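You operate a simulated robot arm through the tools that you are given. There is no shell and no other tool.

You run a simulated robot arm. Do the job below in one go: nothing can be reset, and whatever is moved stays where it is left.

Task
Put things in order on the top of the bench with the vice. At the end: the purple pad bar is on the narrow brown board; the teal driver stands where the orange driver stood; the beige pad bar stands on top of the white grey-green-brown-marked block; the orange driver stands where the purple pad bar stood; whatever was shut is shut again. Leave all else as you found it, and nothing knocked over.

The check looks at the end state, three seconds after you hand in, the way a careful person would. Anything else that was tipped, shoved, dropped, spilled or broken makes it a failure.

Robot
A 7-joint arm with a two-finger parallel gripper, fixed in place. Base frame: the origin is at the foot of the arm, x ahead of it, y to its left, z up; the work surface is at about z = 900. Units: mm, degrees, N and s.
With the tool pointing down near the work surface it reaches from about 100 to 640 mm from the base axis. Its first joint turns from -66.0 to 66.0 degrees. Payload 1.57 kg.
The TCP is the grasp point between the finger pads, 30 mm short of the fingertips. In the tool frame z runs along the fingers and y along their closing line. The gripper opens to 80 mm. The fingers are 17 mm wide and 12 mm thick; the gripper's body (40 by 82 mm) begins 80 mm behind the TCP.
Orientation is that of the tool frame in the base frame, as [roll, pitch, yaw] about the fixed x, y, z axes, in that order (R = Rz(yaw) Ry(pitch) Rx(roll)). With the fingers straight down and closing along the base's y, the tool's x points along the base's -x, its y along +y and its z along -z.

Tools
- The arm moves only by the tool servo_tool. Its argument "moves" is a list of rows, each a list of 2 entries, a list of its own where there are three numbers: the shift along the tool's x, y, z in units of 500 mm (1.0 is 500 mm), then the turn, a rotation vector about the tool's x, y, z in units of 90 degrees (1.0 is 90 degrees). In form: [[[tx, ty, tz], [rx, ry, rz]], ...]. A call has 1 to 20 rows; each row is the pose to reach, as a shift and turn from the pose commanded when the call began, along the tool's axes at that moment. "jaw" is the opening, from 0 (shut) to 1 (fully open), set as the call begins (left out, the last holds). A call with a number of a shift or a turn outside -1 to 1 is refused whole. A row lasts 0.2 s, in which the tool goes at most 50 mm and 8.6 degrees; a call with a longer step from one row to the next is refused whole, and so is a gripper value outside its range. A pose out of reach is approached as far as the arm can. The call stops where the force on the tool passes 40 N (or 10 N more than at its start, if that is more) or the arm is blocked; 0.2 s more then pass. Each finger travels about 72 mm/s and halts on what it meets, pressing with about 41 N; the grip force reading is that of the motor and also rises with nothing between the fingers. The clock runs only during rows and for 0.2 s after the last one: add rows that repeat a pose to give the fingers time. It gives the time, the measured TCP pose, the force on the tool (base axes), the opening and the grip force at its end, in the units of the frame above (readings bear some noise), with the torque about the TCP (base axes, N m) and any sound that the robot's microphone picked up.
- Cameras (640 x 400 px; columns grow to the right, rows downward): "scene" is fixed at [58.4, 435.8, 1417.3]; the picture's right is [-0.74, -0.67, 0.00], its down [-0.42, 0.46, -0.78] and it looks along [0.52, -0.58, -0.63] (base axes); focal length 331 px, centre (320, 200). "wrist" rides on the gripper at [72, -7, -122] in the tool frame; the picture's right is [0.09, 1.00, 0.00], its down [-0.84, 0.08, -0.54] and it looks along [-0.54, 0.05, 0.84] (tool axes); focal length 238 px, centre (320, 200).
- get_image(camera): a new picture of that camera. It takes no simulated time.
- measure_at(camera, pixels): for up to 12 pixels [column, row] of the newest picture of that camera ("zoom" is the newest enlarged one), the place [x, y, z] in the base frame of the surface seen there, good to about 2 mm. It takes no simulated time.
- enlarge(camera, box): a new picture of the part [left, top, right, bottom] of that camera's present view, enlarged. It takes no simulated time.
- close_job(): hands the job in; it is judged then, once.

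Leave the gripper open and the arm clear of the work at the hand-in unless told otherwise.

The tools are called after "Request:" as name(argument=value, ...) on one line, values as JSON. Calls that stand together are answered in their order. servo_tool: Moves the arm, as the interface text tells. Its arguments: {"type":"object","properties":{"moves":{"type":"array"},"jaw":{"type":"number"}},"required":["moves"]} The other tools are called the same way: get_image (camera) takes a picture; measure_at (camera, pixels) gives the place of the surface under pixels of a picture; enlarge (camera, box) takes an enlarged picture of a part of a camera's view; close_job () hands the job in.

At the start:

```text
time_s: 0.0
tcp_pos: [370.8, 28.2, 1185.2]
tool_rot: [180.0, 0.0, 180.0]
contact_force: [-0.8, -0.1, 0.8]
torque: [0.01, -0.02, 0.03]
grip_width: 80.1
finger_force: 0.1
```

scene: 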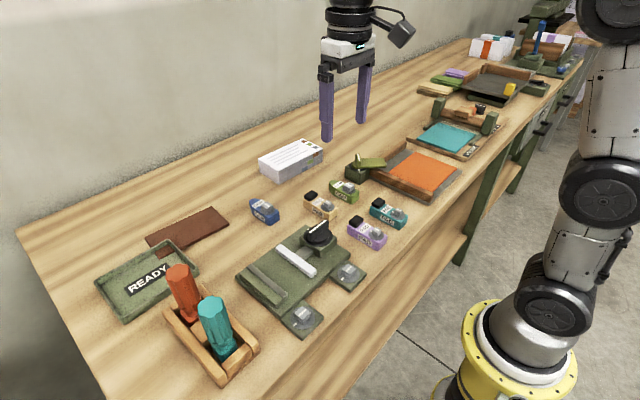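
wrist: 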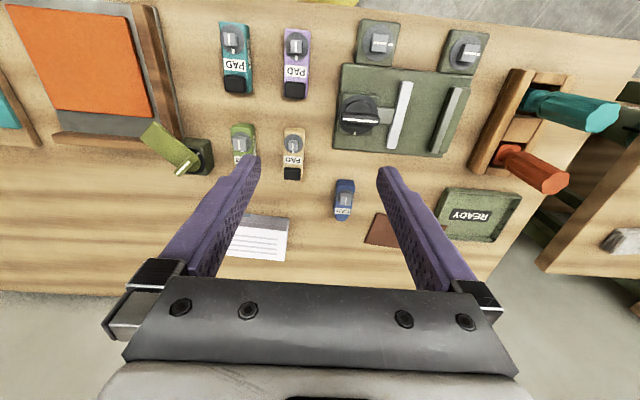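

I see a bench with a vice-like green fixture, pad bars in several colours, two drivers in a wooden rack, a brown board and a white block. First I'll take enlarged views to learn the details.

Request:
enlarge(camera="scene", box=[220, 130, 480, 340])

Request:
enlarge(camera="scene", box=[80, 190, 300, 390])

Request:
enlarge(camera="scene", box=[380, 20, 600, 160])

Request:
enlarge(camera="wrist", box=[320, 0, 640, 200])

```text
1.90 times, centred on (350, 235) of scene
```

zoom: 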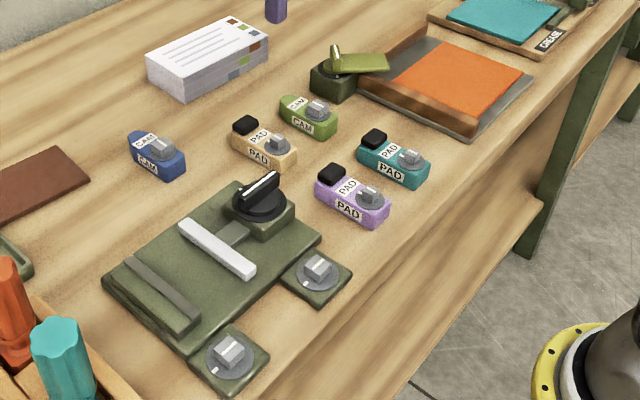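

```text
2.00 times, centred on (190, 290) of scene
```

zoom: 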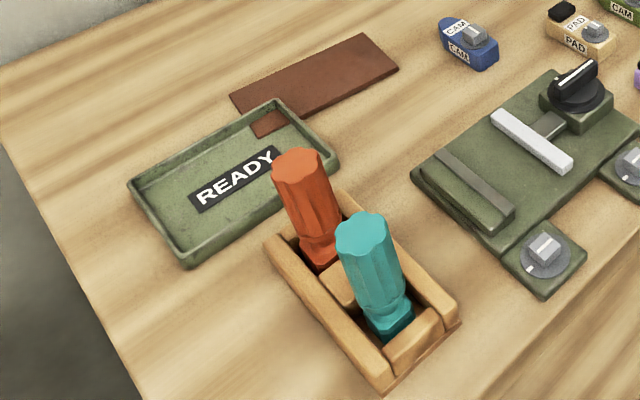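

```text
2.86 times, centred on (490, 90) of scene
```

zoom: 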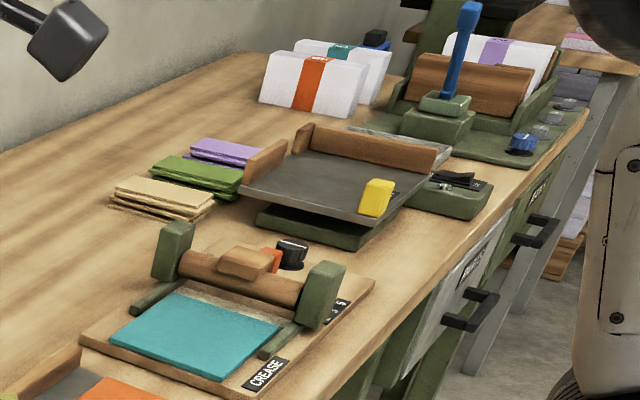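

```text
2.00 times, centred on (480, 100) of wrist
```

zoom: 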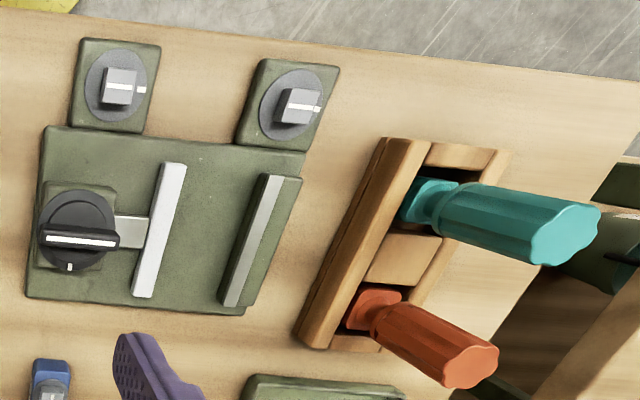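

Next I'll zoom in further on the block, the bars and the rack, then measure their places.

Request:
enlarge(camera="scene", box=[240, 130, 350, 200])

Request:
enlarge(camera="scene", box=[290, 170, 430, 260])

Request:
enlarge(camera="scene", box=[140, 250, 280, 390])

Request:
enlarge(camera="wrist", box=[200, 0, 360, 110])

Request:
enlarge(camera="wrist", box=[200, 100, 360, 270])

```text
5.71 times, centred on (295, 165) of scene
```

zoom: 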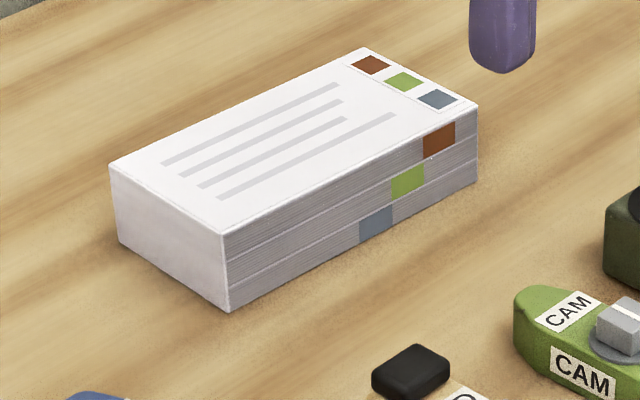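

```text
4.44 times, centred on (360, 215) of scene
```

zoom: 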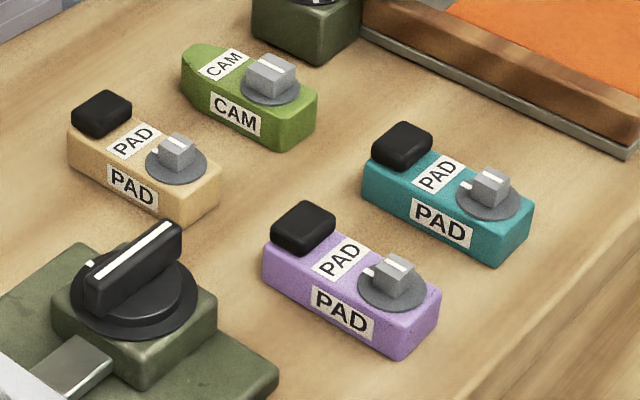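

```text
2.86 times, centred on (210, 320) of scene
```

zoom: 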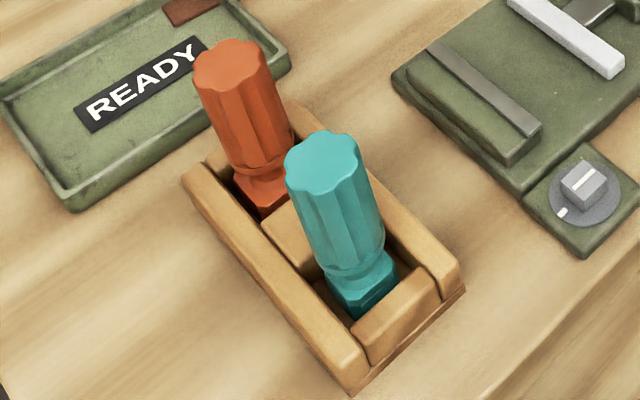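

```text
3.64 times, centred on (280, 55) of wrist
```

zoom: 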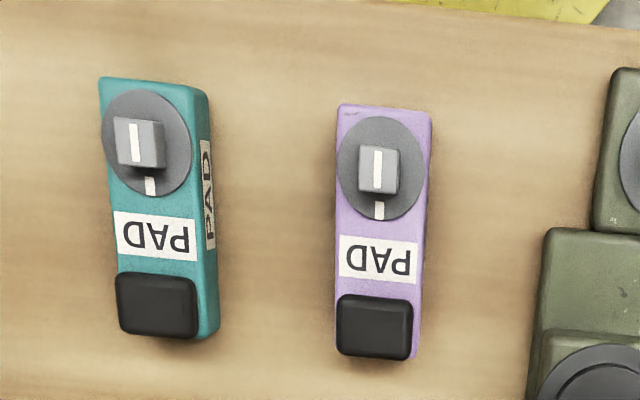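

```text
2.35 times, centred on (280, 185) of wrist
```

zoom: 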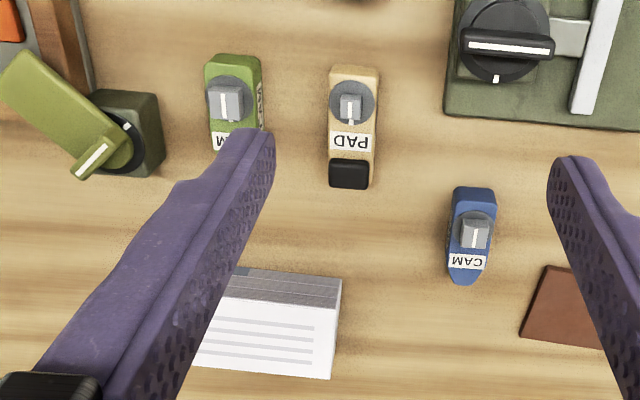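

I'll look closer at the brown board and tray, since a brown corner seems to show inside the tray.

Request:
enlarge(camera="scene", box=[90, 195, 240, 325])

Request:
measure_at(camera="scene", pixels=[[187, 231], [150, 238], [205, 211], [224, 228], [175, 252], [168, 255], [212, 250], [150, 280], [120, 300], [100, 282], [130, 318], [180, 245]])

Request:
measure_at(camera="wrist", pixels=[[375, 230], [395, 215], [370, 243], [400, 243], [445, 195], [515, 200], [495, 237], [435, 235], [480, 215], [300, 40], [236, 60], [294, 145]])

```text
3.08 times, centred on (165, 260) of scene
```

zoom: 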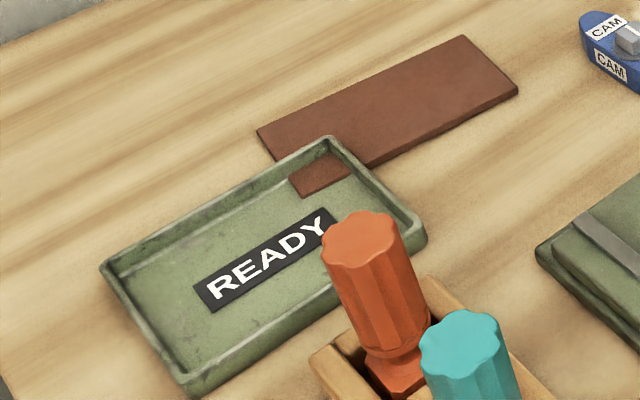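

```text
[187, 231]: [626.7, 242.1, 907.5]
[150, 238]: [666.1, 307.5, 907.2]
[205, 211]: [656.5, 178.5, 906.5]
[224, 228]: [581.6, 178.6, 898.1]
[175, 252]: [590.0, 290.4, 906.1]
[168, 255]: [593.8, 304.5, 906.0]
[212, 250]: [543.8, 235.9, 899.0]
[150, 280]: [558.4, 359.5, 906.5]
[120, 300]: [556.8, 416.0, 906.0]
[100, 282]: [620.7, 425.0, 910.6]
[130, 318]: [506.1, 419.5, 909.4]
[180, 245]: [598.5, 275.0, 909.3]
```

```text
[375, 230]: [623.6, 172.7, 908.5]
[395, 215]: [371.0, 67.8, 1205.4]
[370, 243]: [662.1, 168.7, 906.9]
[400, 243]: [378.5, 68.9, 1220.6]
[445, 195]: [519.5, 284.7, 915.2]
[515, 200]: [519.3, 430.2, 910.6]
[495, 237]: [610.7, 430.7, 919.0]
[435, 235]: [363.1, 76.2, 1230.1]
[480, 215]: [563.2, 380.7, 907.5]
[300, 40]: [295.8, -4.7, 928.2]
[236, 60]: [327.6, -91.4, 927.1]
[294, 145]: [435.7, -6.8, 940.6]
```

The board's top is at about z = 907, and part of the tray overlaps it. Next I'll measure the bars, block, drivers and rack.

Request:
enlarge(camera="scene", box=[340, 190, 420, 255])

Request:
measure_at(camera="scene", pixels=[[349, 228], [356, 219], [386, 237], [380, 248], [350, 238], [355, 223], [377, 234], [363, 232], [367, 238], [362, 242], [348, 233], [387, 242]])

Request:
measure_at(camera="scene", pixels=[[260, 160], [302, 140], [322, 150], [280, 170], [290, 155], [280, 182], [260, 173], [321, 160], [312, 201], [308, 197], [328, 204], [334, 213]])

Request:
measure_at(camera="scene", pixels=[[180, 271], [212, 306], [186, 300], [190, 318], [216, 330], [222, 350], [165, 312], [210, 370], [255, 348], [212, 297], [195, 335], [238, 325]])

```text
6.15 times, centred on (380, 222) of scene
```

zoom: 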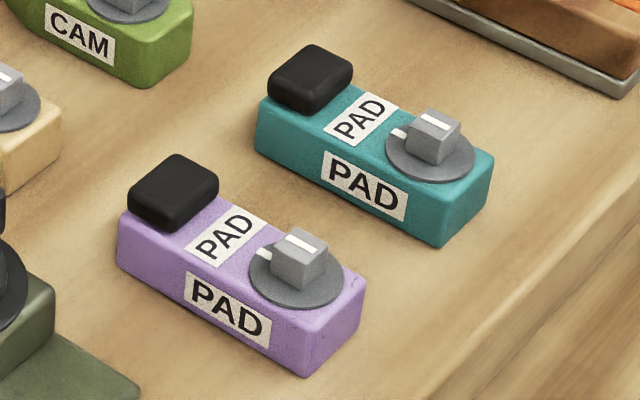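

```text
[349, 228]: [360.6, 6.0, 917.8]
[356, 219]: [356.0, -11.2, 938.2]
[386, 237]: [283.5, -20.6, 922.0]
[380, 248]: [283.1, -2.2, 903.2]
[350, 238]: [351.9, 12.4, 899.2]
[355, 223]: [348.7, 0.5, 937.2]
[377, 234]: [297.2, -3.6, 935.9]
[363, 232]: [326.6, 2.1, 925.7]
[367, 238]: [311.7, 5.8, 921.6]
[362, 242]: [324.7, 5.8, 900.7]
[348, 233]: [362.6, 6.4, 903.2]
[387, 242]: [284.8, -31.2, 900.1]
```

```text
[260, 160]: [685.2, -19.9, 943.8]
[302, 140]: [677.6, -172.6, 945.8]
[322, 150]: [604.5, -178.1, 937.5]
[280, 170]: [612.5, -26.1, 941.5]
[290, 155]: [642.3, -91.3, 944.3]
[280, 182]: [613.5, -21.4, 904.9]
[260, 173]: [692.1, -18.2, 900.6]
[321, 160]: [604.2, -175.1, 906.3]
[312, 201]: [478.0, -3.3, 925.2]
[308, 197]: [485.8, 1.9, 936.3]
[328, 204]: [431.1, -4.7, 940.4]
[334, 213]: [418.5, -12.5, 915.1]
```

```text
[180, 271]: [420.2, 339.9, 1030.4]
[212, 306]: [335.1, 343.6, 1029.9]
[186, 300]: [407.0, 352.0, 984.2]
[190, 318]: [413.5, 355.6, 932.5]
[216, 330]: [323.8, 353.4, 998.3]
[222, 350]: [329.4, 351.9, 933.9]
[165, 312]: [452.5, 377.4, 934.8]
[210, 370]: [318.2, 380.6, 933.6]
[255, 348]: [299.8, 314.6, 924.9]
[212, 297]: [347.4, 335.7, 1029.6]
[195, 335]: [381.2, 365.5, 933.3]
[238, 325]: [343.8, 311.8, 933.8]
```

The purple bar lies along x from about 283 to 362, with its centre near y = -8. The white block spans x 605–690 and its top is at z ≈ 944. The drivers are about 85 mm apart at y ≈ 345, with tops at z ≈ 1030. I'll move the arm toward +y so the wrist camera can see the board and rack.

Request:
servo_tool(moves=[[[-0.0116, 0.0648, 0.026], [0, 0, 0]], [[-0.0232, 0.1296, 0.052], [0, 0, 0]], [[-0.0348, 0.1944, 0.078], [0, 0, 0]], [[-0.0464, 0.2592, 0.104], [0, 0, 0]], [[-0.058, 0.324, 0.13], [0, 0, 0]]], jaw=1.0)

Request:
get_image(camera="wrist")

Request:
get_image(camera="scene")

```text
time_s: 1.2
tcp_pos: [401.4, 189.2, 1119.2]
tool_rot: [180.0, 0.0, 180.0]
contact_force: [0.1, 0.3, 0.3]
torque: [0.0, 0.0, -0.01]
grip_width: 79.9
finger_force: 0.0
```

```text
taken
```

wrist: 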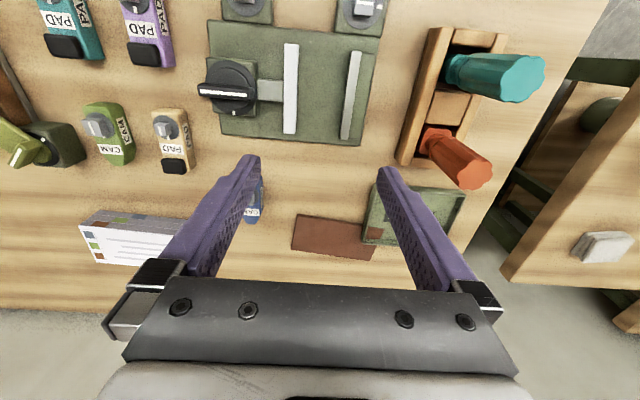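

```text
taken
```

scene: 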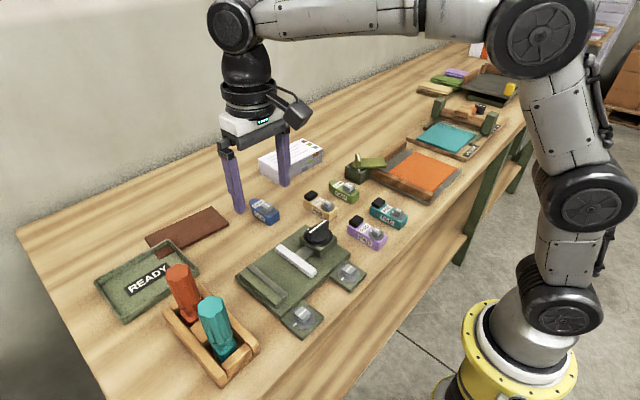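

The board can now be seen between the fingers at about (333, 237). I'll enlarge it and measure its edges.

Request:
enlarge(camera="wrist", box=[270, 170, 470, 290])

Request:
measure_at(camera="wrist", pixels=[[296, 217], [293, 247], [363, 225], [371, 257], [320, 221], [345, 223], [320, 250], [345, 254], [333, 237], [375, 233], [374, 195], [365, 243]])

Request:
enlarge(camera="wrist", box=[390, 10, 560, 200])

```text
3.20 times, centred on (370, 230) of wrist
```

zoom: 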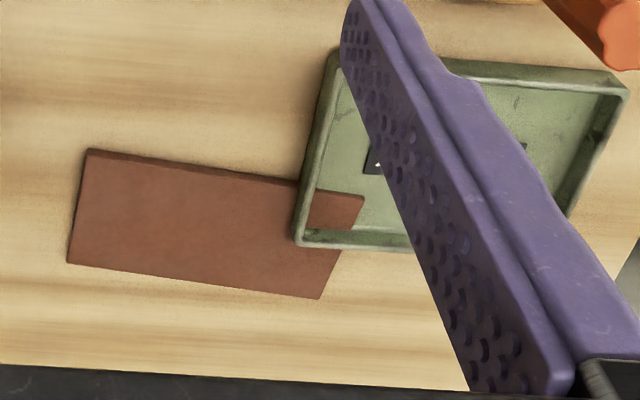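

```text
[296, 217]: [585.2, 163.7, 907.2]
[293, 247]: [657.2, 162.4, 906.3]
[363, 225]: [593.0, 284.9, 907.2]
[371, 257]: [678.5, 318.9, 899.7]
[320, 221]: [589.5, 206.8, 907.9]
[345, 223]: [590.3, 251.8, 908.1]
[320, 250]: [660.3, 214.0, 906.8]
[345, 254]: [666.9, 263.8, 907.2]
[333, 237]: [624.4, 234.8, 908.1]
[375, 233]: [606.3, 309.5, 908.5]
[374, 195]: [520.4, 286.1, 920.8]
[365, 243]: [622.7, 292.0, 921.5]
```

```text
2.11 times, centred on (475, 105) of wrist
```

zoom: 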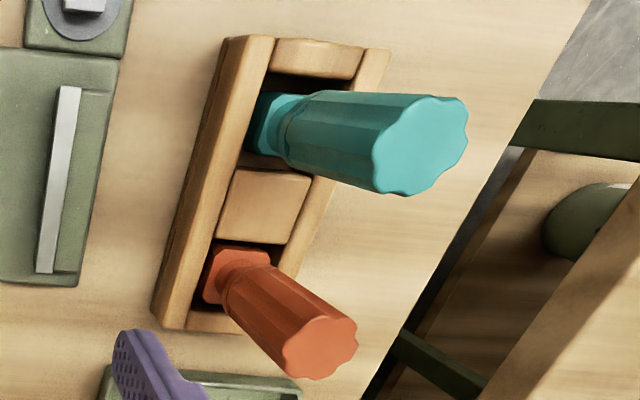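

The board's near edge runs from about (585, 164) to (593, 285), and its top is at z ≈ 907.5. That is close to the arm's reach limit. Before I carry anything there, I'll hover over it empty with the tool turned 90° to check the reach.

Request:
servo_tool(moves=[[[-0.0342, 0.0018, 0.0198], [0, 0, -0.0833]], [[-0.0683, 0.0037, 0.0397], [0, 0, -0.1667]], [[-0.1025, 0.0055, 0.0595], [0, 0, -0.25]], [[-0.1367, 0.0073, 0.0793], [0, 0, -0.3333]], [[-0.1708, 0.0092, 0.0992], [0, 0, -0.4167]], [[-0.205, 0.011, 0.119], [0, 0, -0.5]], [[-0.2392, 0.0128, 0.1388], [0, 0, -0.5833]], [[-0.2733, 0.0147, 0.1587], [0, 0, -0.6667]], [[-0.3075, 0.0165, 0.1785], [0, 0, -0.75]], [[-0.3417, 0.0183, 0.1983], [0, 0, -0.8333]], [[-0.3758, 0.0202, 0.2182], [0, 0, -0.9167]], [[-0.41, 0.022, 0.238], [0, 0, -1.0]], [[-0.41, 0.022, 0.238], [0, 0, -1.0]]])

Request:
get_image(camera="wrist")

Request:
get_image(camera="scene")

```text
time_s: 4.0
tcp_pos: [600.2, 197.3, 999.5]
tool_rot: [180.0, 0.1, -89.9]
contact_force: [-0.1, -0.1, -0.3]
torque: [0.03, -0.02, 0.02]
grip_width: 80.0
finger_force: 0.1
out of reach, approached as far as the arm can: row 12, 13
```

```text
taken
```

wrist: 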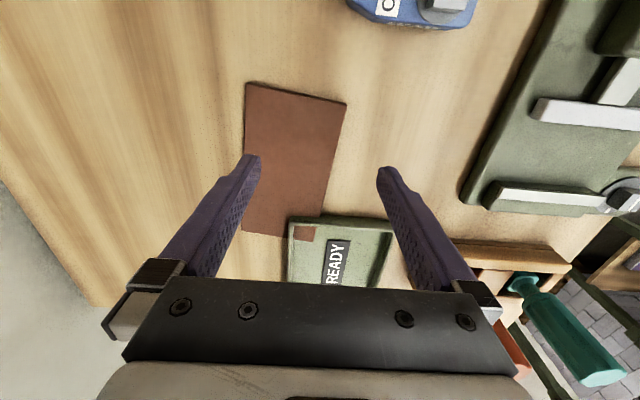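

```text
taken
```

scene: 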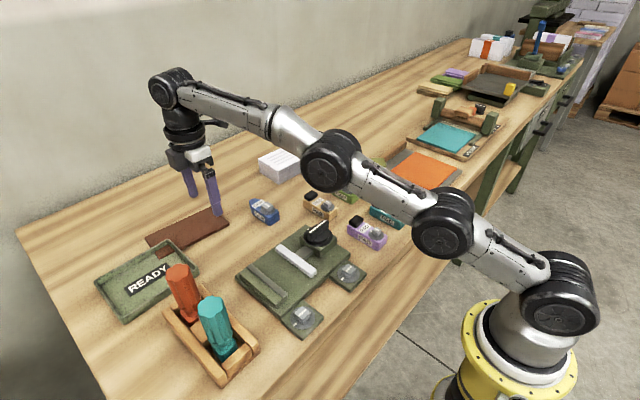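

At z = 1000 the tool got to a radius of about 632 and was reported as out of reach. The table says the reach is better lower down, so I'll go down to z ≈ 955 over the board, which is clear of everything, and check again.

Request:
servo_tool(moves=[[[0, 0, 0.03], [0, 0, 0]], [[0, 0, 0.06], [0, 0, 0]], [[0, 0, 0.09], [0, 0, 0]], [[0, 0, 0.09], [0, 0, 0]]])

Request:
measure_at(camera="wrist", pixels=[[249, 86], [342, 106], [333, 160], [320, 210], [290, 150], [300, 222]])

```text
time_s: 5.0
tcp_pos: [598.7, 197.9, 954.2]
tool_rot: [180.0, 0.0, -90.0]
contact_force: [-0.2, 0.7, -0.2]
torque: [-0.03, -0.02, 0.0]
grip_width: 80.3
finger_force: 0.1
```

```text
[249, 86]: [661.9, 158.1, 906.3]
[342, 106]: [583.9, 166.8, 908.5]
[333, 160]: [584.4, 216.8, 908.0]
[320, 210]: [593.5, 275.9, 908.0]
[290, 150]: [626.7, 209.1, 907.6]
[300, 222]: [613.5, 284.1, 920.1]
```

No out-of-reach note this time. I'll push outward another 15 mm in +x here to find the limit.

Request:
servo_tool(moves=[[[0, -0.015, 0], [0, 0, 0]], [[0, -0.03, 0], [0, 0, 0]], [[0, -0.03, 0], [0, 0, 0]]])

Request:
get_image(camera="wrist")

```text
time_s: 5.8
tcp_pos: [612.6, 197.1, 954.6]
tool_rot: [-180.0, 0.0, -90.0]
contact_force: [0.2, -0.1, -0.7]
torque: [0.0, 0.02, 0.0]
grip_width: 79.8
finger_force: 0.1
```

```text
taken
```

wrist: 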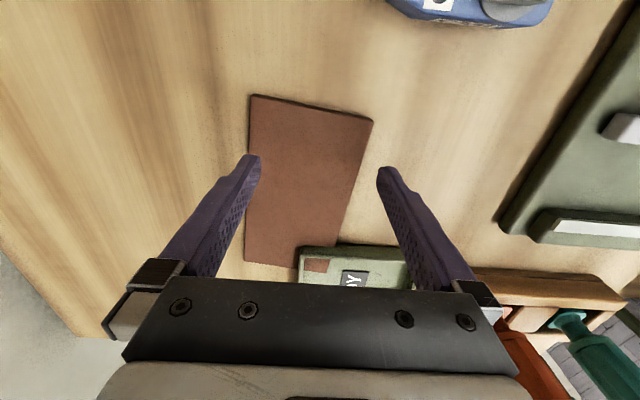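

It reached (612.6, 197.1) at z = 954, so the board is reachable. I'll rise, back off and turn back to hover above the purple bar at about (322, -8).

Request:
servo_tool(moves=[[[0.0213, 0.0347, -0.0573], [0, 0, 0]], [[0.0427, 0.0693, -0.1147], [0, 0, 0]], [[0.064, 0.104, -0.172], [0, 0, 0]], [[0.0928, 0.1437, -0.172], [0, 0, 0.0833]], [[0.1217, 0.1833, -0.172], [0, 0, 0.1667]], [[0.1505, 0.223, -0.172], [0, 0, 0.25]], [[0.1793, 0.2627, -0.172], [0, 0, 0.3333]], [[0.2082, 0.3023, -0.172], [0, 0, 0.4167]], [[0.237, 0.342, -0.172], [0, 0, 0.5]], [[0.2658, 0.3817, -0.172], [0, 0, 0.5833]], [[0.2947, 0.4213, -0.172], [0, 0, 0.6667]], [[0.3235, 0.461, -0.172], [0, 0, 0.75]], [[0.3523, 0.5007, -0.172], [0, 0, 0.8333]], [[0.3812, 0.5403, -0.172], [0, 0, 0.9167]], [[0.41, 0.58, -0.172], [0, 0, 1.0]], [[0.41, 0.58, -0.172], [0, 0, 1.0]]])

Request:
get_image(camera="wrist")

Request:
enlarge(camera="wrist", box=[200, 60, 440, 210])

```text
time_s: 9.2
tcp_pos: [324.4, -5.1, 1040.0]
tool_rot: [180.0, 0.0, 179.8]
contact_force: [-0.2, -0.1, 0.9]
torque: [0.0, -0.03, -0.01]
grip_width: 79.8
finger_force: 0.2
```

```text
taken
```

wrist: 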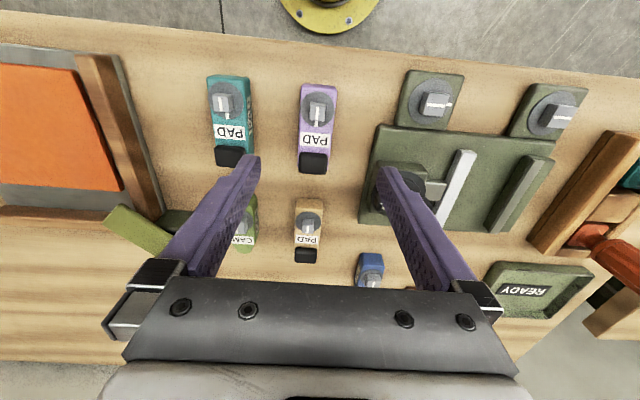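

```text
2.67 times, centred on (320, 135) of wrist
```

zoom: 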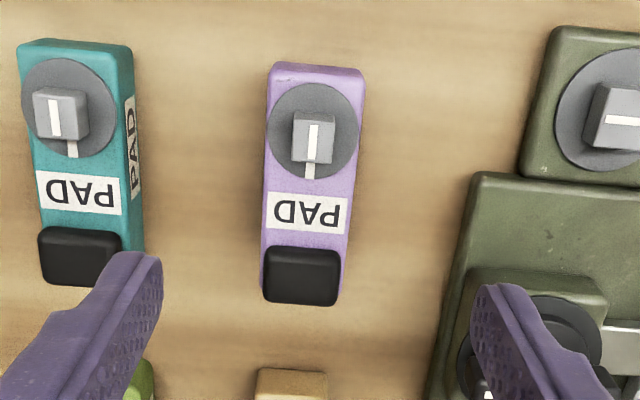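

The purple bar is seen clearly, centred near (316, 128). I'll measure its edges and the neighbouring green plates.

Request:
measure_at(camera="zoom", pixels=[[275, 85], [358, 85], [265, 180], [355, 180], [264, 230], [348, 230], [310, 75], [300, 275], [315, 130], [480, 260], [530, 120], [310, 200]])

Request:
measure_at(camera="wrist", pixels=[[374, 200], [410, 95], [385, 125], [405, 185], [309, 255], [309, 225], [298, 212], [321, 212], [300, 238], [318, 238], [309, 200], [245, 130]])

```text
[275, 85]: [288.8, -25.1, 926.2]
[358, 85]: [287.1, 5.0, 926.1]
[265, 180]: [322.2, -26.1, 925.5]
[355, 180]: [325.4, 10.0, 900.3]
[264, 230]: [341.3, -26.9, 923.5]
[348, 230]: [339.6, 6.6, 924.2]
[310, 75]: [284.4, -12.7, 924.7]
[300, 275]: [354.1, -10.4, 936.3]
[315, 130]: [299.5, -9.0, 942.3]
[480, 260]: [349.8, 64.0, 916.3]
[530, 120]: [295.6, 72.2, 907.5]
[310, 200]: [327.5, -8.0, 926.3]
```

```text
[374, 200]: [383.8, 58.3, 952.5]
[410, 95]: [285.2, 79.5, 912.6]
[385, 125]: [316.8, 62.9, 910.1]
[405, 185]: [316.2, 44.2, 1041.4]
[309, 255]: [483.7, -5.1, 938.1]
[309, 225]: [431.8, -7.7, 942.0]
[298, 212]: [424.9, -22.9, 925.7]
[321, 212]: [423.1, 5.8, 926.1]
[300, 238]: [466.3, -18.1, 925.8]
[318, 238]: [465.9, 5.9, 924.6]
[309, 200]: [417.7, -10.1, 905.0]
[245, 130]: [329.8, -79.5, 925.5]
```

The purple bar is at x 284–363 and y -26 to 7 with its body top at z = 925, so its centre is about (323, -9.5). The jaw line along y suits it. I'll lower to TCP z ≈ 934 with the jaws part-open.

Request:
servo_tool(moves=[[[0.003, -0.009, 0.05], [0, 0, 0]], [[0.003, -0.009, 0.1], [0, 0, 0]], [[0.003, -0.009, 0.15], [0, 0, 0]], [[0.003, -0.009, 0.18], [0, 0, 0]], [[0.003, -0.009, 0.2], [0, 0, 0]], [[0.003, -0.009, 0.212], [0, 0, 0]], [[0.003, -0.009, 0.212], [0, 0, 0]]], jaw=0.8)

Request:
get_image(camera="wrist")

Request:
enlarge(camera="scene", box=[300, 160, 440, 260])

```text
time_s: 10.8
tcp_pos: [322.5, -10.8, 934.2]
tool_rot: [-180.0, -0.1, 180.0]
contact_force: [0.0, 0.9, 0.2]
torque: [-0.02, -0.01, -0.01]
grip_width: 64.0
finger_force: 0.1
```

```text
taken
```

wrist: 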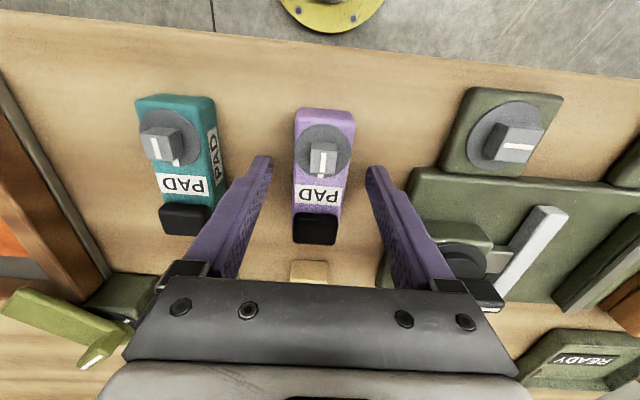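

```text
4.00 times, centred on (370, 210) of scene
```

zoom: 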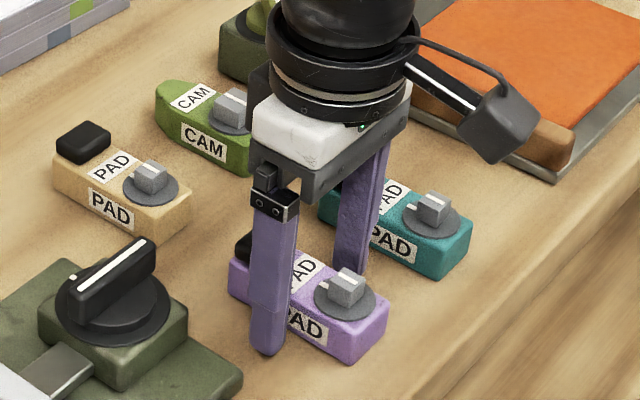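

The fingers straddle the purple bar with room on both sides. I'll close the jaws on it now and hold.

Request:
servo_tool(moves=[[[0, 0, 0], [0, 0, 0]], [[0, 0, 0], [0, 0, 0]], [[0, 0, 0], [0, 0, 0]], [[0, 0, 0], [0, 0, 0]], [[0, 0, 0], [0, 0, 0]]], jaw=0.0)

Request:
get_image(camera="wrist")

```text
time_s: 12.0
tcp_pos: [323.0, -10.6, 933.9]
tool_rot: [-180.0, 0.0, -179.9]
contact_force: [1.1, -1.1, -0.6]
torque: [-0.03, -0.07, 0.0]
grip_width: 33.4
finger_force: 40.8
```

```text
taken
```

wrist: 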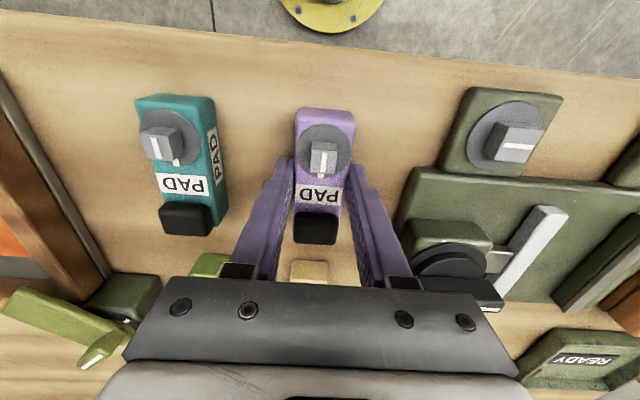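

The bar is gripped: width 33.4 mm, force 41 N, and the wrist picture shows it between the fingers. The spot to remember for the orange driver is (323, -10). Next I'll lift straight up.

Request:
servo_tool(moves=[[[0, 0, -0.02], [0, 0, 0]], [[0, 0, -0.06], [0, 0, 0]], [[0, 0, -0.12], [0, 0, 0]], [[0, 0, -0.18], [0, 0, 0]], [[0, 0, -0.22], [0, 0, 0]], [[0, 0, -0.22], [0, 0, 0]]])

Request:
get_image(camera="wrist")

Request:
get_image(camera="scene")

```text
time_s: 13.4
tcp_pos: [324.3, -10.8, 1042.7]
tool_rot: [-180.0, 0.0, 179.9]
contact_force: [0.6, 0.0, -2.5]
torque: [-0.01, 0.0, 0.03]
grip_width: 33.3
finger_force: 40.2
```

```text
taken
```

wrist: 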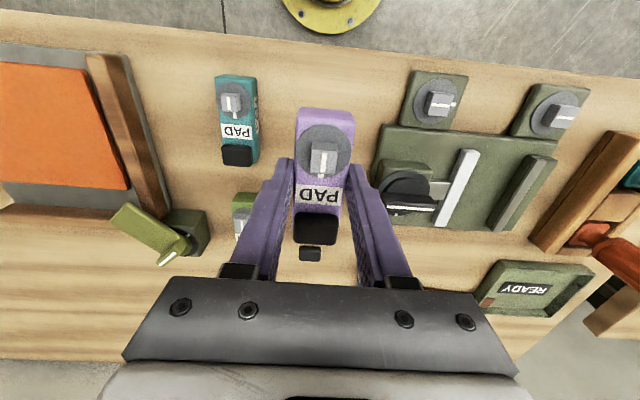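

```text
taken
```

scene: 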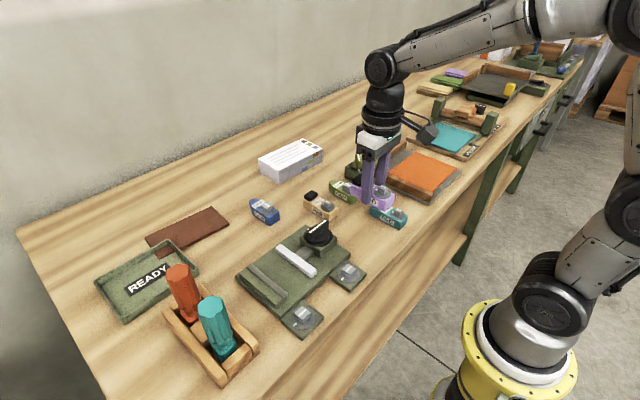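

The bar came up clean and hangs level. I'll carry it over at about 1040, turning it 85.5° to match the board's edge, to a spot just inside the board's near edge.

Request:
servo_tool(moves=[[[-0.0426, 0.0346, 0], [0, 0, -0.0792]], [[-0.0852, 0.0693, 0], [0, 0, -0.1583]], [[-0.1279, 0.1039, 0], [0, 0, -0.2375]], [[-0.1705, 0.1385, 0], [0, 0, -0.3167]], [[-0.2131, 0.1732, 0], [0, 0, -0.3958]], [[-0.2557, 0.2078, 0], [0, 0, -0.475]], [[-0.2983, 0.2424, 0], [0, 0, -0.5542]], [[-0.3409, 0.2771, 0.01], [0, 0, -0.6333]], [[-0.3836, 0.3117, 0.02], [0, 0, -0.7125]], [[-0.4262, 0.3463, 0.035], [0, 0, -0.7917]], [[-0.4688, 0.381, 0.05], [0, 0, -0.8708]], [[-0.5114, 0.4156, 0.0654], [0, 0, -0.95]], [[-0.5114, 0.4156, 0.0654], [0, 0, -0.95]]])

Request:
get_image(camera="wrist")

Request:
get_image(camera="scene")

```text
time_s: 16.2
tcp_pos: [577.2, 195.7, 1012.4]
tool_rot: [-179.9, 0.0, -94.4]
contact_force: [0.9, 0.1, -3.6]
torque: [-0.01, 0.04, -0.02]
grip_width: 33.5
finger_force: 41.1
```

```text
taken
```

wrist: 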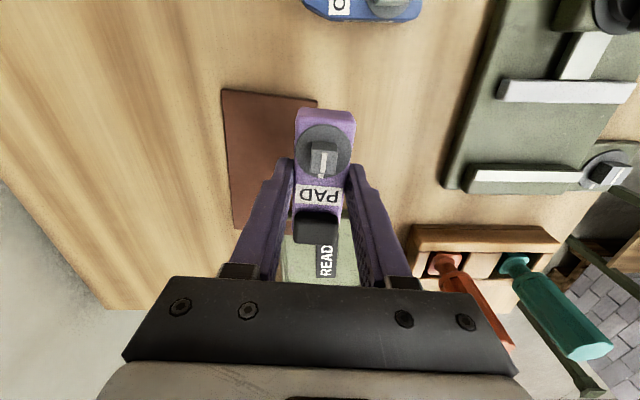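

```text
taken
```

scene: 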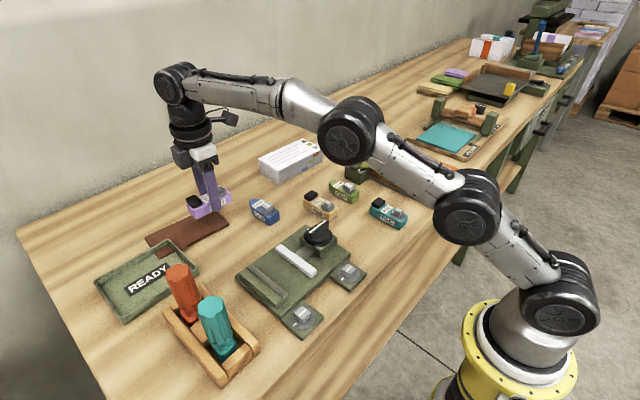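

Everything is steady at (577, 196, 1012). I'll slant down and out to about (608, 207, 955), just above the board.

Request:
servo_tool(moves=[[[-0.0068, -0.0149, 0.04], [0, 0, 0]], [[-0.0136, -0.0298, 0.08], [0, 0, 0]], [[-0.0205, -0.0448, 0.1], [0, 0, 0]], [[-0.0273, -0.0597, 0.1148], [0, 0, 0]], [[-0.0273, -0.0597, 0.1148], [0, 0, 0]]])

Request:
get_image(camera="wrist")

Request:
enlarge(camera="scene", box=[120, 150, 280, 280])

```text
time_s: 17.4
tcp_pos: [608.9, 208.2, 955.2]
tool_rot: [180.0, 0.0, -94.5]
contact_force: [0.1, 1.2, -3.1]
torque: [-0.01, 0.01, -0.03]
grip_width: 33.5
finger_force: 40.7
```

```text
taken
```

wrist: 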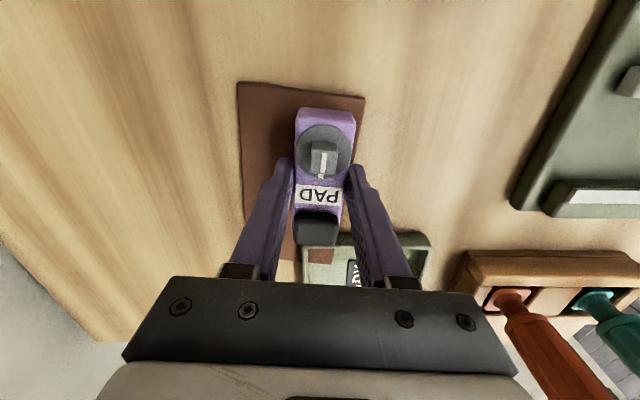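

```text
3.08 times, centred on (200, 215) of scene
```

zoom: 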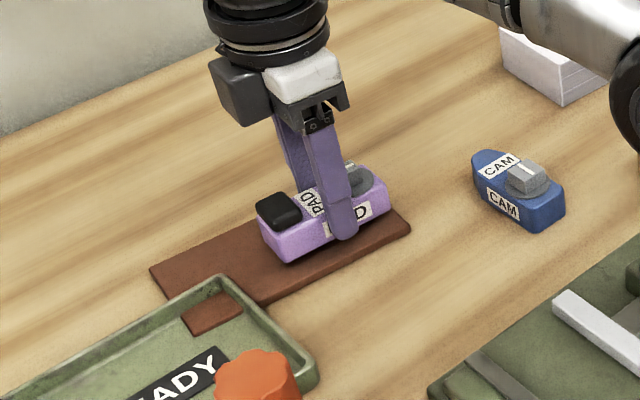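

The bar hovers well inside the board's near half. I'll lower about 13 mm to touch the board.

Request:
servo_tool(moves=[[[0, 0, 0.008], [0, 0, 0]], [[0, 0, 0.016], [0, 0, 0]], [[0, 0, 0.022], [0, 0, 0]], [[0, 0, 0.0264], [0, 0, 0]], [[0, 0, 0.0264], [0, 0, 0]]])

Request:
enlarge(camera="scene", box=[140, 180, 260, 270])

```text
time_s: 18.6
tcp_pos: [609.1, 208.6, 945.1]
tool_rot: [-179.7, 0.2, -94.6]
contact_force: [-5.4, 1.2, 12.5]
torque: [0.23, 0.41, 0.01]
grip_width: 33.4
finger_force: 41.0
```

```text
4.44 times, centred on (200, 225) of scene
```

zoom: 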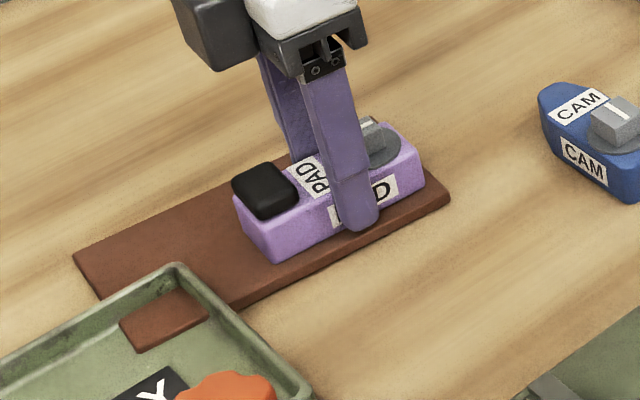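

Contact was felt at 12.5 N up, so the bar rests on the board. I'll ease up 2 mm to relieve the load and then open the jaws.

Request:
servo_tool(moves=[[[0, 0, -0.004], [0, 0, 0]], [[0, 0, -0.004], [0, 0, 0]]])

Request:
servo_tool(moves=[[[0, 0, 0], [0, 0, 0]], [[0, 0, 0], [0, 0, 0]], [[0, 0, 0], [0, 0, 0]], [[0, 0, 0], [0, 0, 0]]], jaw=0.65)

Request:
get_image(camera="wrist")

Request:
enlarge(camera="scene", box=[140, 180, 260, 270])

```text
time_s: 19.2
tcp_pos: [609.0, 208.7, 944.5]
tool_rot: [-179.8, 0.2, -94.5]
contact_force: [-3.0, 1.8, 11.0]
torque: [0.48, 0.28, 0.05]
grip_width: 33.5
finger_force: 41.2
```

```text
time_s: 20.2
tcp_pos: [610.5, 208.6, 944.2]
tool_rot: [180.0, 0.0, -94.5]
contact_force: [0.3, -0.7, 0.1]
torque: [0.0, -0.01, 0.0]
grip_width: 52.1
finger_force: 0.1
```

```text
taken
```

wrist: 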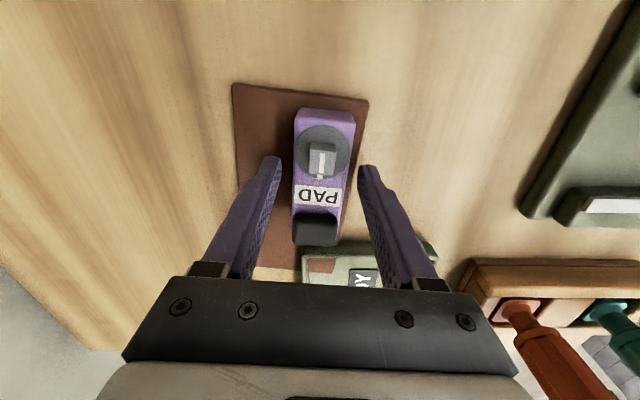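

```text
4.44 times, centred on (200, 225) of scene
```

zoom: 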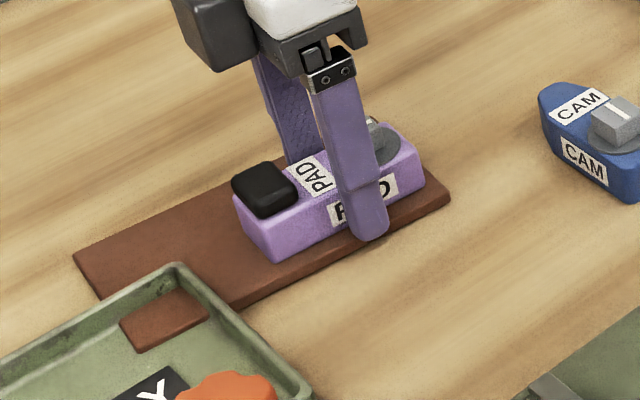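

The purple bar sits flat on the board and the fingers are free. I'll open a little more and rise straight up, drawing back only after the tips clear the bar.

Request:
servo_tool(moves=[[[0, 0, 0], [0, 0, 0]], [[0, 0, -0.02], [0, 0, 0]], [[0, 0, -0.04], [0, 0, 0]], [[0, 0.004, -0.06], [0, 0, 0]], [[0.005, 0.02, -0.11], [0, 0, 0]], [[0.012, 0.04, -0.17], [0, 0, 0]], [[0.02, 0.06, -0.22], [0, 0, 0]], [[0.026, 0.078, -0.272], [0, 0, 0]]], jaw=0.85)

Request:
get_image(camera="wrist")

Request:
get_image(camera="scene")

```text
time_s: 22.0
tcp_pos: [569.9, 198.6, 1076.3]
tool_rot: [-180.0, 0.0, -94.5]
contact_force: [0.7, 0.0, 0.0]
torque: [0.03, -0.02, 0.0]
grip_width: 68.1
finger_force: 0.0
out of reach, approached as far as the arm can: row 3, 4
```

```text
taken
```

wrist: 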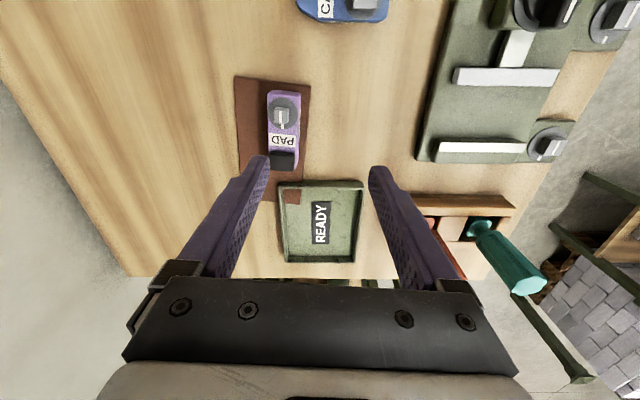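

```text
taken
```

scene: 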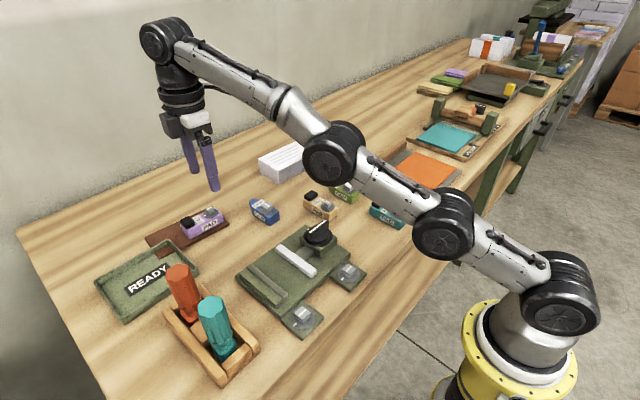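

The purple bar is in place. Next I'll go to a high pose over the rack with the tool turned back to yaw 180, to measure both drivers.

Request:
servo_tool(moves=[[[-0.021, 0.0401, -0.0314], [0, 0, 0.0792]], [[-0.042, 0.0802, -0.0627], [0, 0, 0.1583]], [[-0.063, 0.1203, -0.094], [0, 0, 0.2375]], [[-0.0839, 0.1604, -0.1253], [0, 0, 0.3167]], [[-0.1049, 0.2005, -0.1567], [0, 0, 0.3958]], [[-0.1259, 0.2406, -0.188], [0, 0, 0.475]], [[-0.1469, 0.2807, -0.188], [0, 0, 0.5542]], [[-0.1679, 0.3208, -0.188], [0, 0, 0.6333]], [[-0.1889, 0.3609, -0.188], [0, 0, 0.7125]], [[-0.2098, 0.401, -0.188], [0, 0, 0.7917]], [[-0.2308, 0.4411, -0.188], [0, 0, 0.8708]], [[-0.2518, 0.4812, -0.188], [0, 0, 0.95]], [[-0.2518, 0.4812, -0.188], [0, 0, 0.95]]], jaw=1.0)

Request:
get_image(camera="wrist")

Request:
enlarge(camera="wrist", box=[240, 80, 400, 230])

```text
time_s: 24.8
tcp_pos: [338.7, 343.6, 1173.1]
tool_rot: [-180.0, 0.1, 179.9]
contact_force: [0.3, 0.9, -0.3]
torque: [0.03, 0.01, 0.0]
grip_width: 79.8
finger_force: 0.0
out of reach, approached as far as the arm can: row 2, 3
```

```text
taken
```

wrist: 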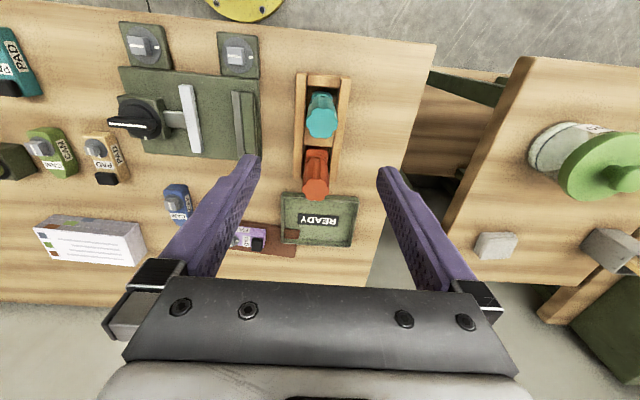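

```text
2.67 times, centred on (320, 155) of wrist
```

zoom: 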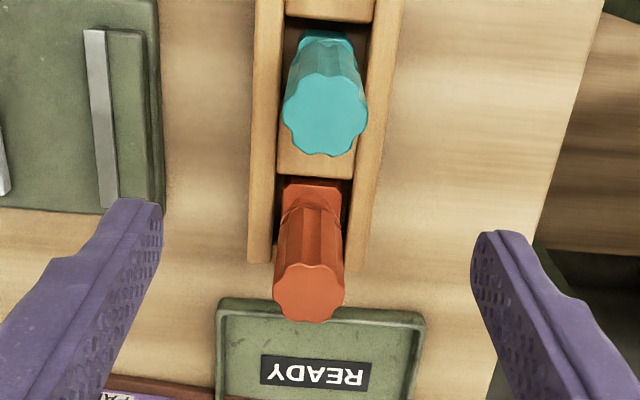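

Both driver tops are seen: teal at zoom (326, 113) and orange at (310, 292). I'll measure the tops' edges and the slot walls.

Request:
measure_at(camera="zoom", pixels=[[326, 113], [290, 112], [361, 112], [326, 79], [326, 149], [310, 292], [280, 290], [339, 290], [310, 268], [310, 317]])

Request:
measure_at(camera="wrist", pixels=[[300, 100], [301, 160], [347, 100], [340, 160], [318, 145], [324, 80], [305, 158], [330, 158], [310, 100], [296, 175], [336, 177], [316, 152]])

Request:
enlarge(camera="wrist", box=[280, 60, 370, 205])

```text
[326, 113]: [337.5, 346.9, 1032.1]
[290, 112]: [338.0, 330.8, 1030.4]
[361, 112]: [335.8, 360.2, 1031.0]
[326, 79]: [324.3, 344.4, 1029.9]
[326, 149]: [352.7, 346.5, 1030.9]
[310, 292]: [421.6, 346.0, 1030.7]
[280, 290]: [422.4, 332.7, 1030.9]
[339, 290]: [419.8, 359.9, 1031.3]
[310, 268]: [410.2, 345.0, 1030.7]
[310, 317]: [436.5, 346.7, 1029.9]
```

```text
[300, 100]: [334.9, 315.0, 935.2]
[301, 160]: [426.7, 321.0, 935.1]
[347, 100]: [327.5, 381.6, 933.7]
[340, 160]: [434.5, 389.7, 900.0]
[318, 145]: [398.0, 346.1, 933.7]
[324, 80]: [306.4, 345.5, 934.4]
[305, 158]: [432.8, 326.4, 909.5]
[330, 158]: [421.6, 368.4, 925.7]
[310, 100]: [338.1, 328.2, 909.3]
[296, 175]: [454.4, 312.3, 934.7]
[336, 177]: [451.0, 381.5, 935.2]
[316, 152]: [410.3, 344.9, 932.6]
```

```text
2.76 times, centred on (325, 132) of wrist
```

zoom: 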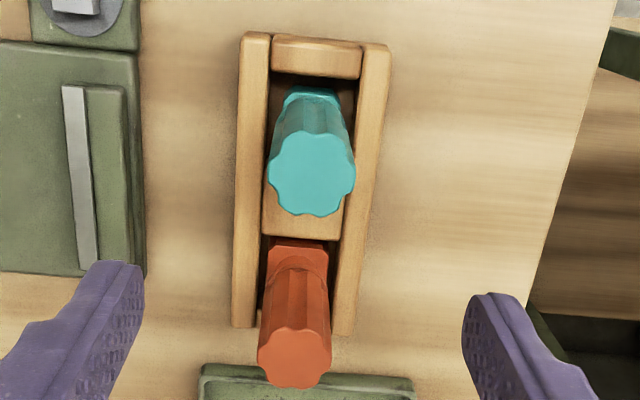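

The teal driver's centre is at (338, 346) and the orange driver's at (423, 346). Both are about 31 mm across with tops at z ≈ 1031, and the rack top is 935. I'll straddle the orange handle along y, TCP at z ≈ 1000, with the tips well above the rack.

Request:
servo_tool(moves=[[[-0.056, 0.0016, 0.03], [0, 0, 0]], [[-0.112, 0.0032, 0.06], [0, 0, 0]], [[-0.1686, 0.0048, 0.1], [0, 0, 0]], [[-0.1686, 0.0048, 0.17], [0, 0, 0]], [[-0.1686, 0.0048, 0.24], [0, 0, 0]], [[-0.1686, 0.0048, 0.3], [0, 0, 0]], [[-0.1686, 0.0048, 0.346], [0, 0, 0]], [[-0.1686, 0.0048, 0.346], [0, 0, 0]]])

Request:
get_image(camera="wrist")

Request:
enlarge(camera="scene", box=[120, 200, 300, 390])

```text
time_s: 26.6
tcp_pos: [425.7, 347.8, 1001.9]
tool_rot: [180.0, 0.0, 180.0]
contact_force: [0.0, 0.0, 0.6]
torque: [0.0, -0.03, -0.04]
grip_width: 80.0
finger_force: 0.1
```

```text
taken
```

wrist: 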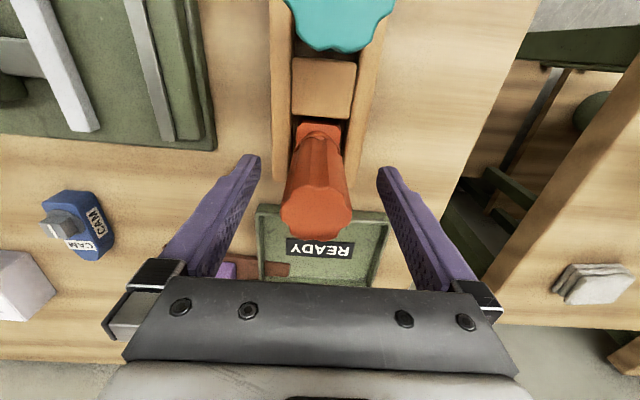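

```text
2.11 times, centred on (210, 295) of scene
```

zoom: 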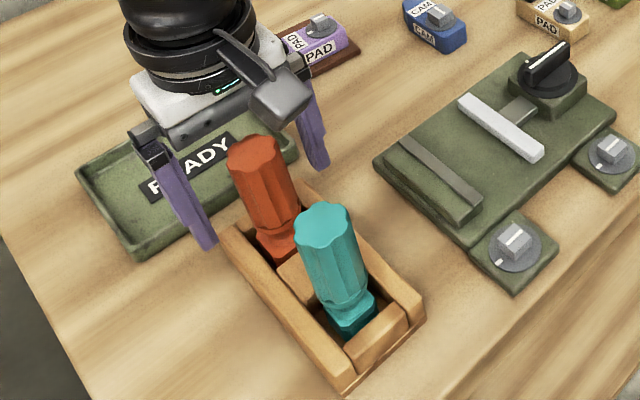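

The fingers straddle the orange handle. I'll measure the top again from here to check the centring before I close.

Request:
measure_at(camera="wrist", pixels=[[317, 215], [286, 215], [347, 212], [317, 192], [317, 236], [317, 126], [300, 128], [337, 128], [325, 90], [295, 90], [352, 90], [343, 140]])

Request:
enlarge(camera="wrist", box=[260, 50, 390, 250])

```text
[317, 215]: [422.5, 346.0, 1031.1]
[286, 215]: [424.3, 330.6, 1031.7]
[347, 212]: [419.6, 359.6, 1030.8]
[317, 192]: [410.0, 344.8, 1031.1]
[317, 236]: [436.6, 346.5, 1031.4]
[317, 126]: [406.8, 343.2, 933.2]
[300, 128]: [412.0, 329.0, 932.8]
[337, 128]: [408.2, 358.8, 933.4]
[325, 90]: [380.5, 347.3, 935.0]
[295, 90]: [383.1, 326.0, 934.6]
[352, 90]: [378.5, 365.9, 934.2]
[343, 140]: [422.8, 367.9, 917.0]
```

```text
2.00 times, centred on (325, 150) of wrist
```

zoom: 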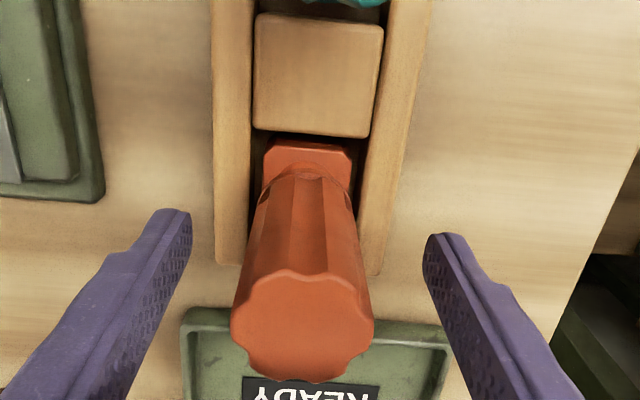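

The orange top's centre is (423.3, 345.5). The driver has a chamfered square foot, so it can stand by itself. I'll shift about 2 mm to centre on it, then close.

Request:
servo_tool(moves=[[[0.004, -0.004, 0], [0, 0, 0]], [[0.004, -0.004, 0], [0, 0, 0]]])

Request:
servo_tool(moves=[[[0, 0, 0], [0, 0, 0]], [[0, 0, 0], [0, 0, 0]], [[0, 0, 0], [0, 0, 0]], [[0, 0, 0], [0, 0, 0]], [[0, 0, 0], [0, 0, 0]]], jaw=0.0)

Request:
get_image(camera="wrist")

```text
time_s: 27.2
tcp_pos: [422.5, 345.2, 1001.4]
tool_rot: [179.9, 0.0, 179.9]
contact_force: [-0.1, -0.8, 0.0]
torque: [0.05, 0.02, 0.01]
grip_width: 80.2
finger_force: 0.0
```

```text
time_s: 28.4
tcp_pos: [421.7, 344.5, 1001.6]
tool_rot: [180.0, 0.0, -180.0]
contact_force: [-0.5, -0.6, 0.0]
torque: [-0.06, -0.04, -0.02]
grip_width: 34.5
finger_force: 41.2
```

```text
taken
```

wrist: 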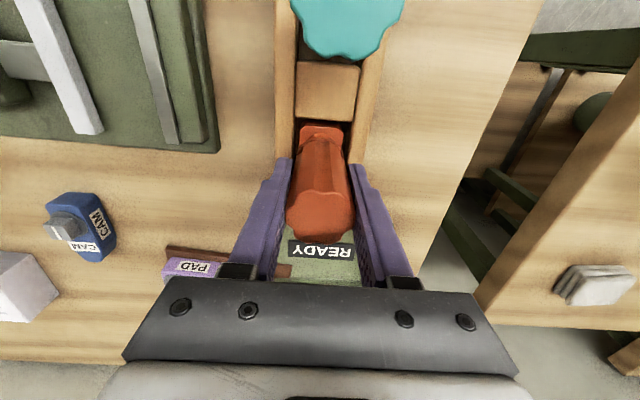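

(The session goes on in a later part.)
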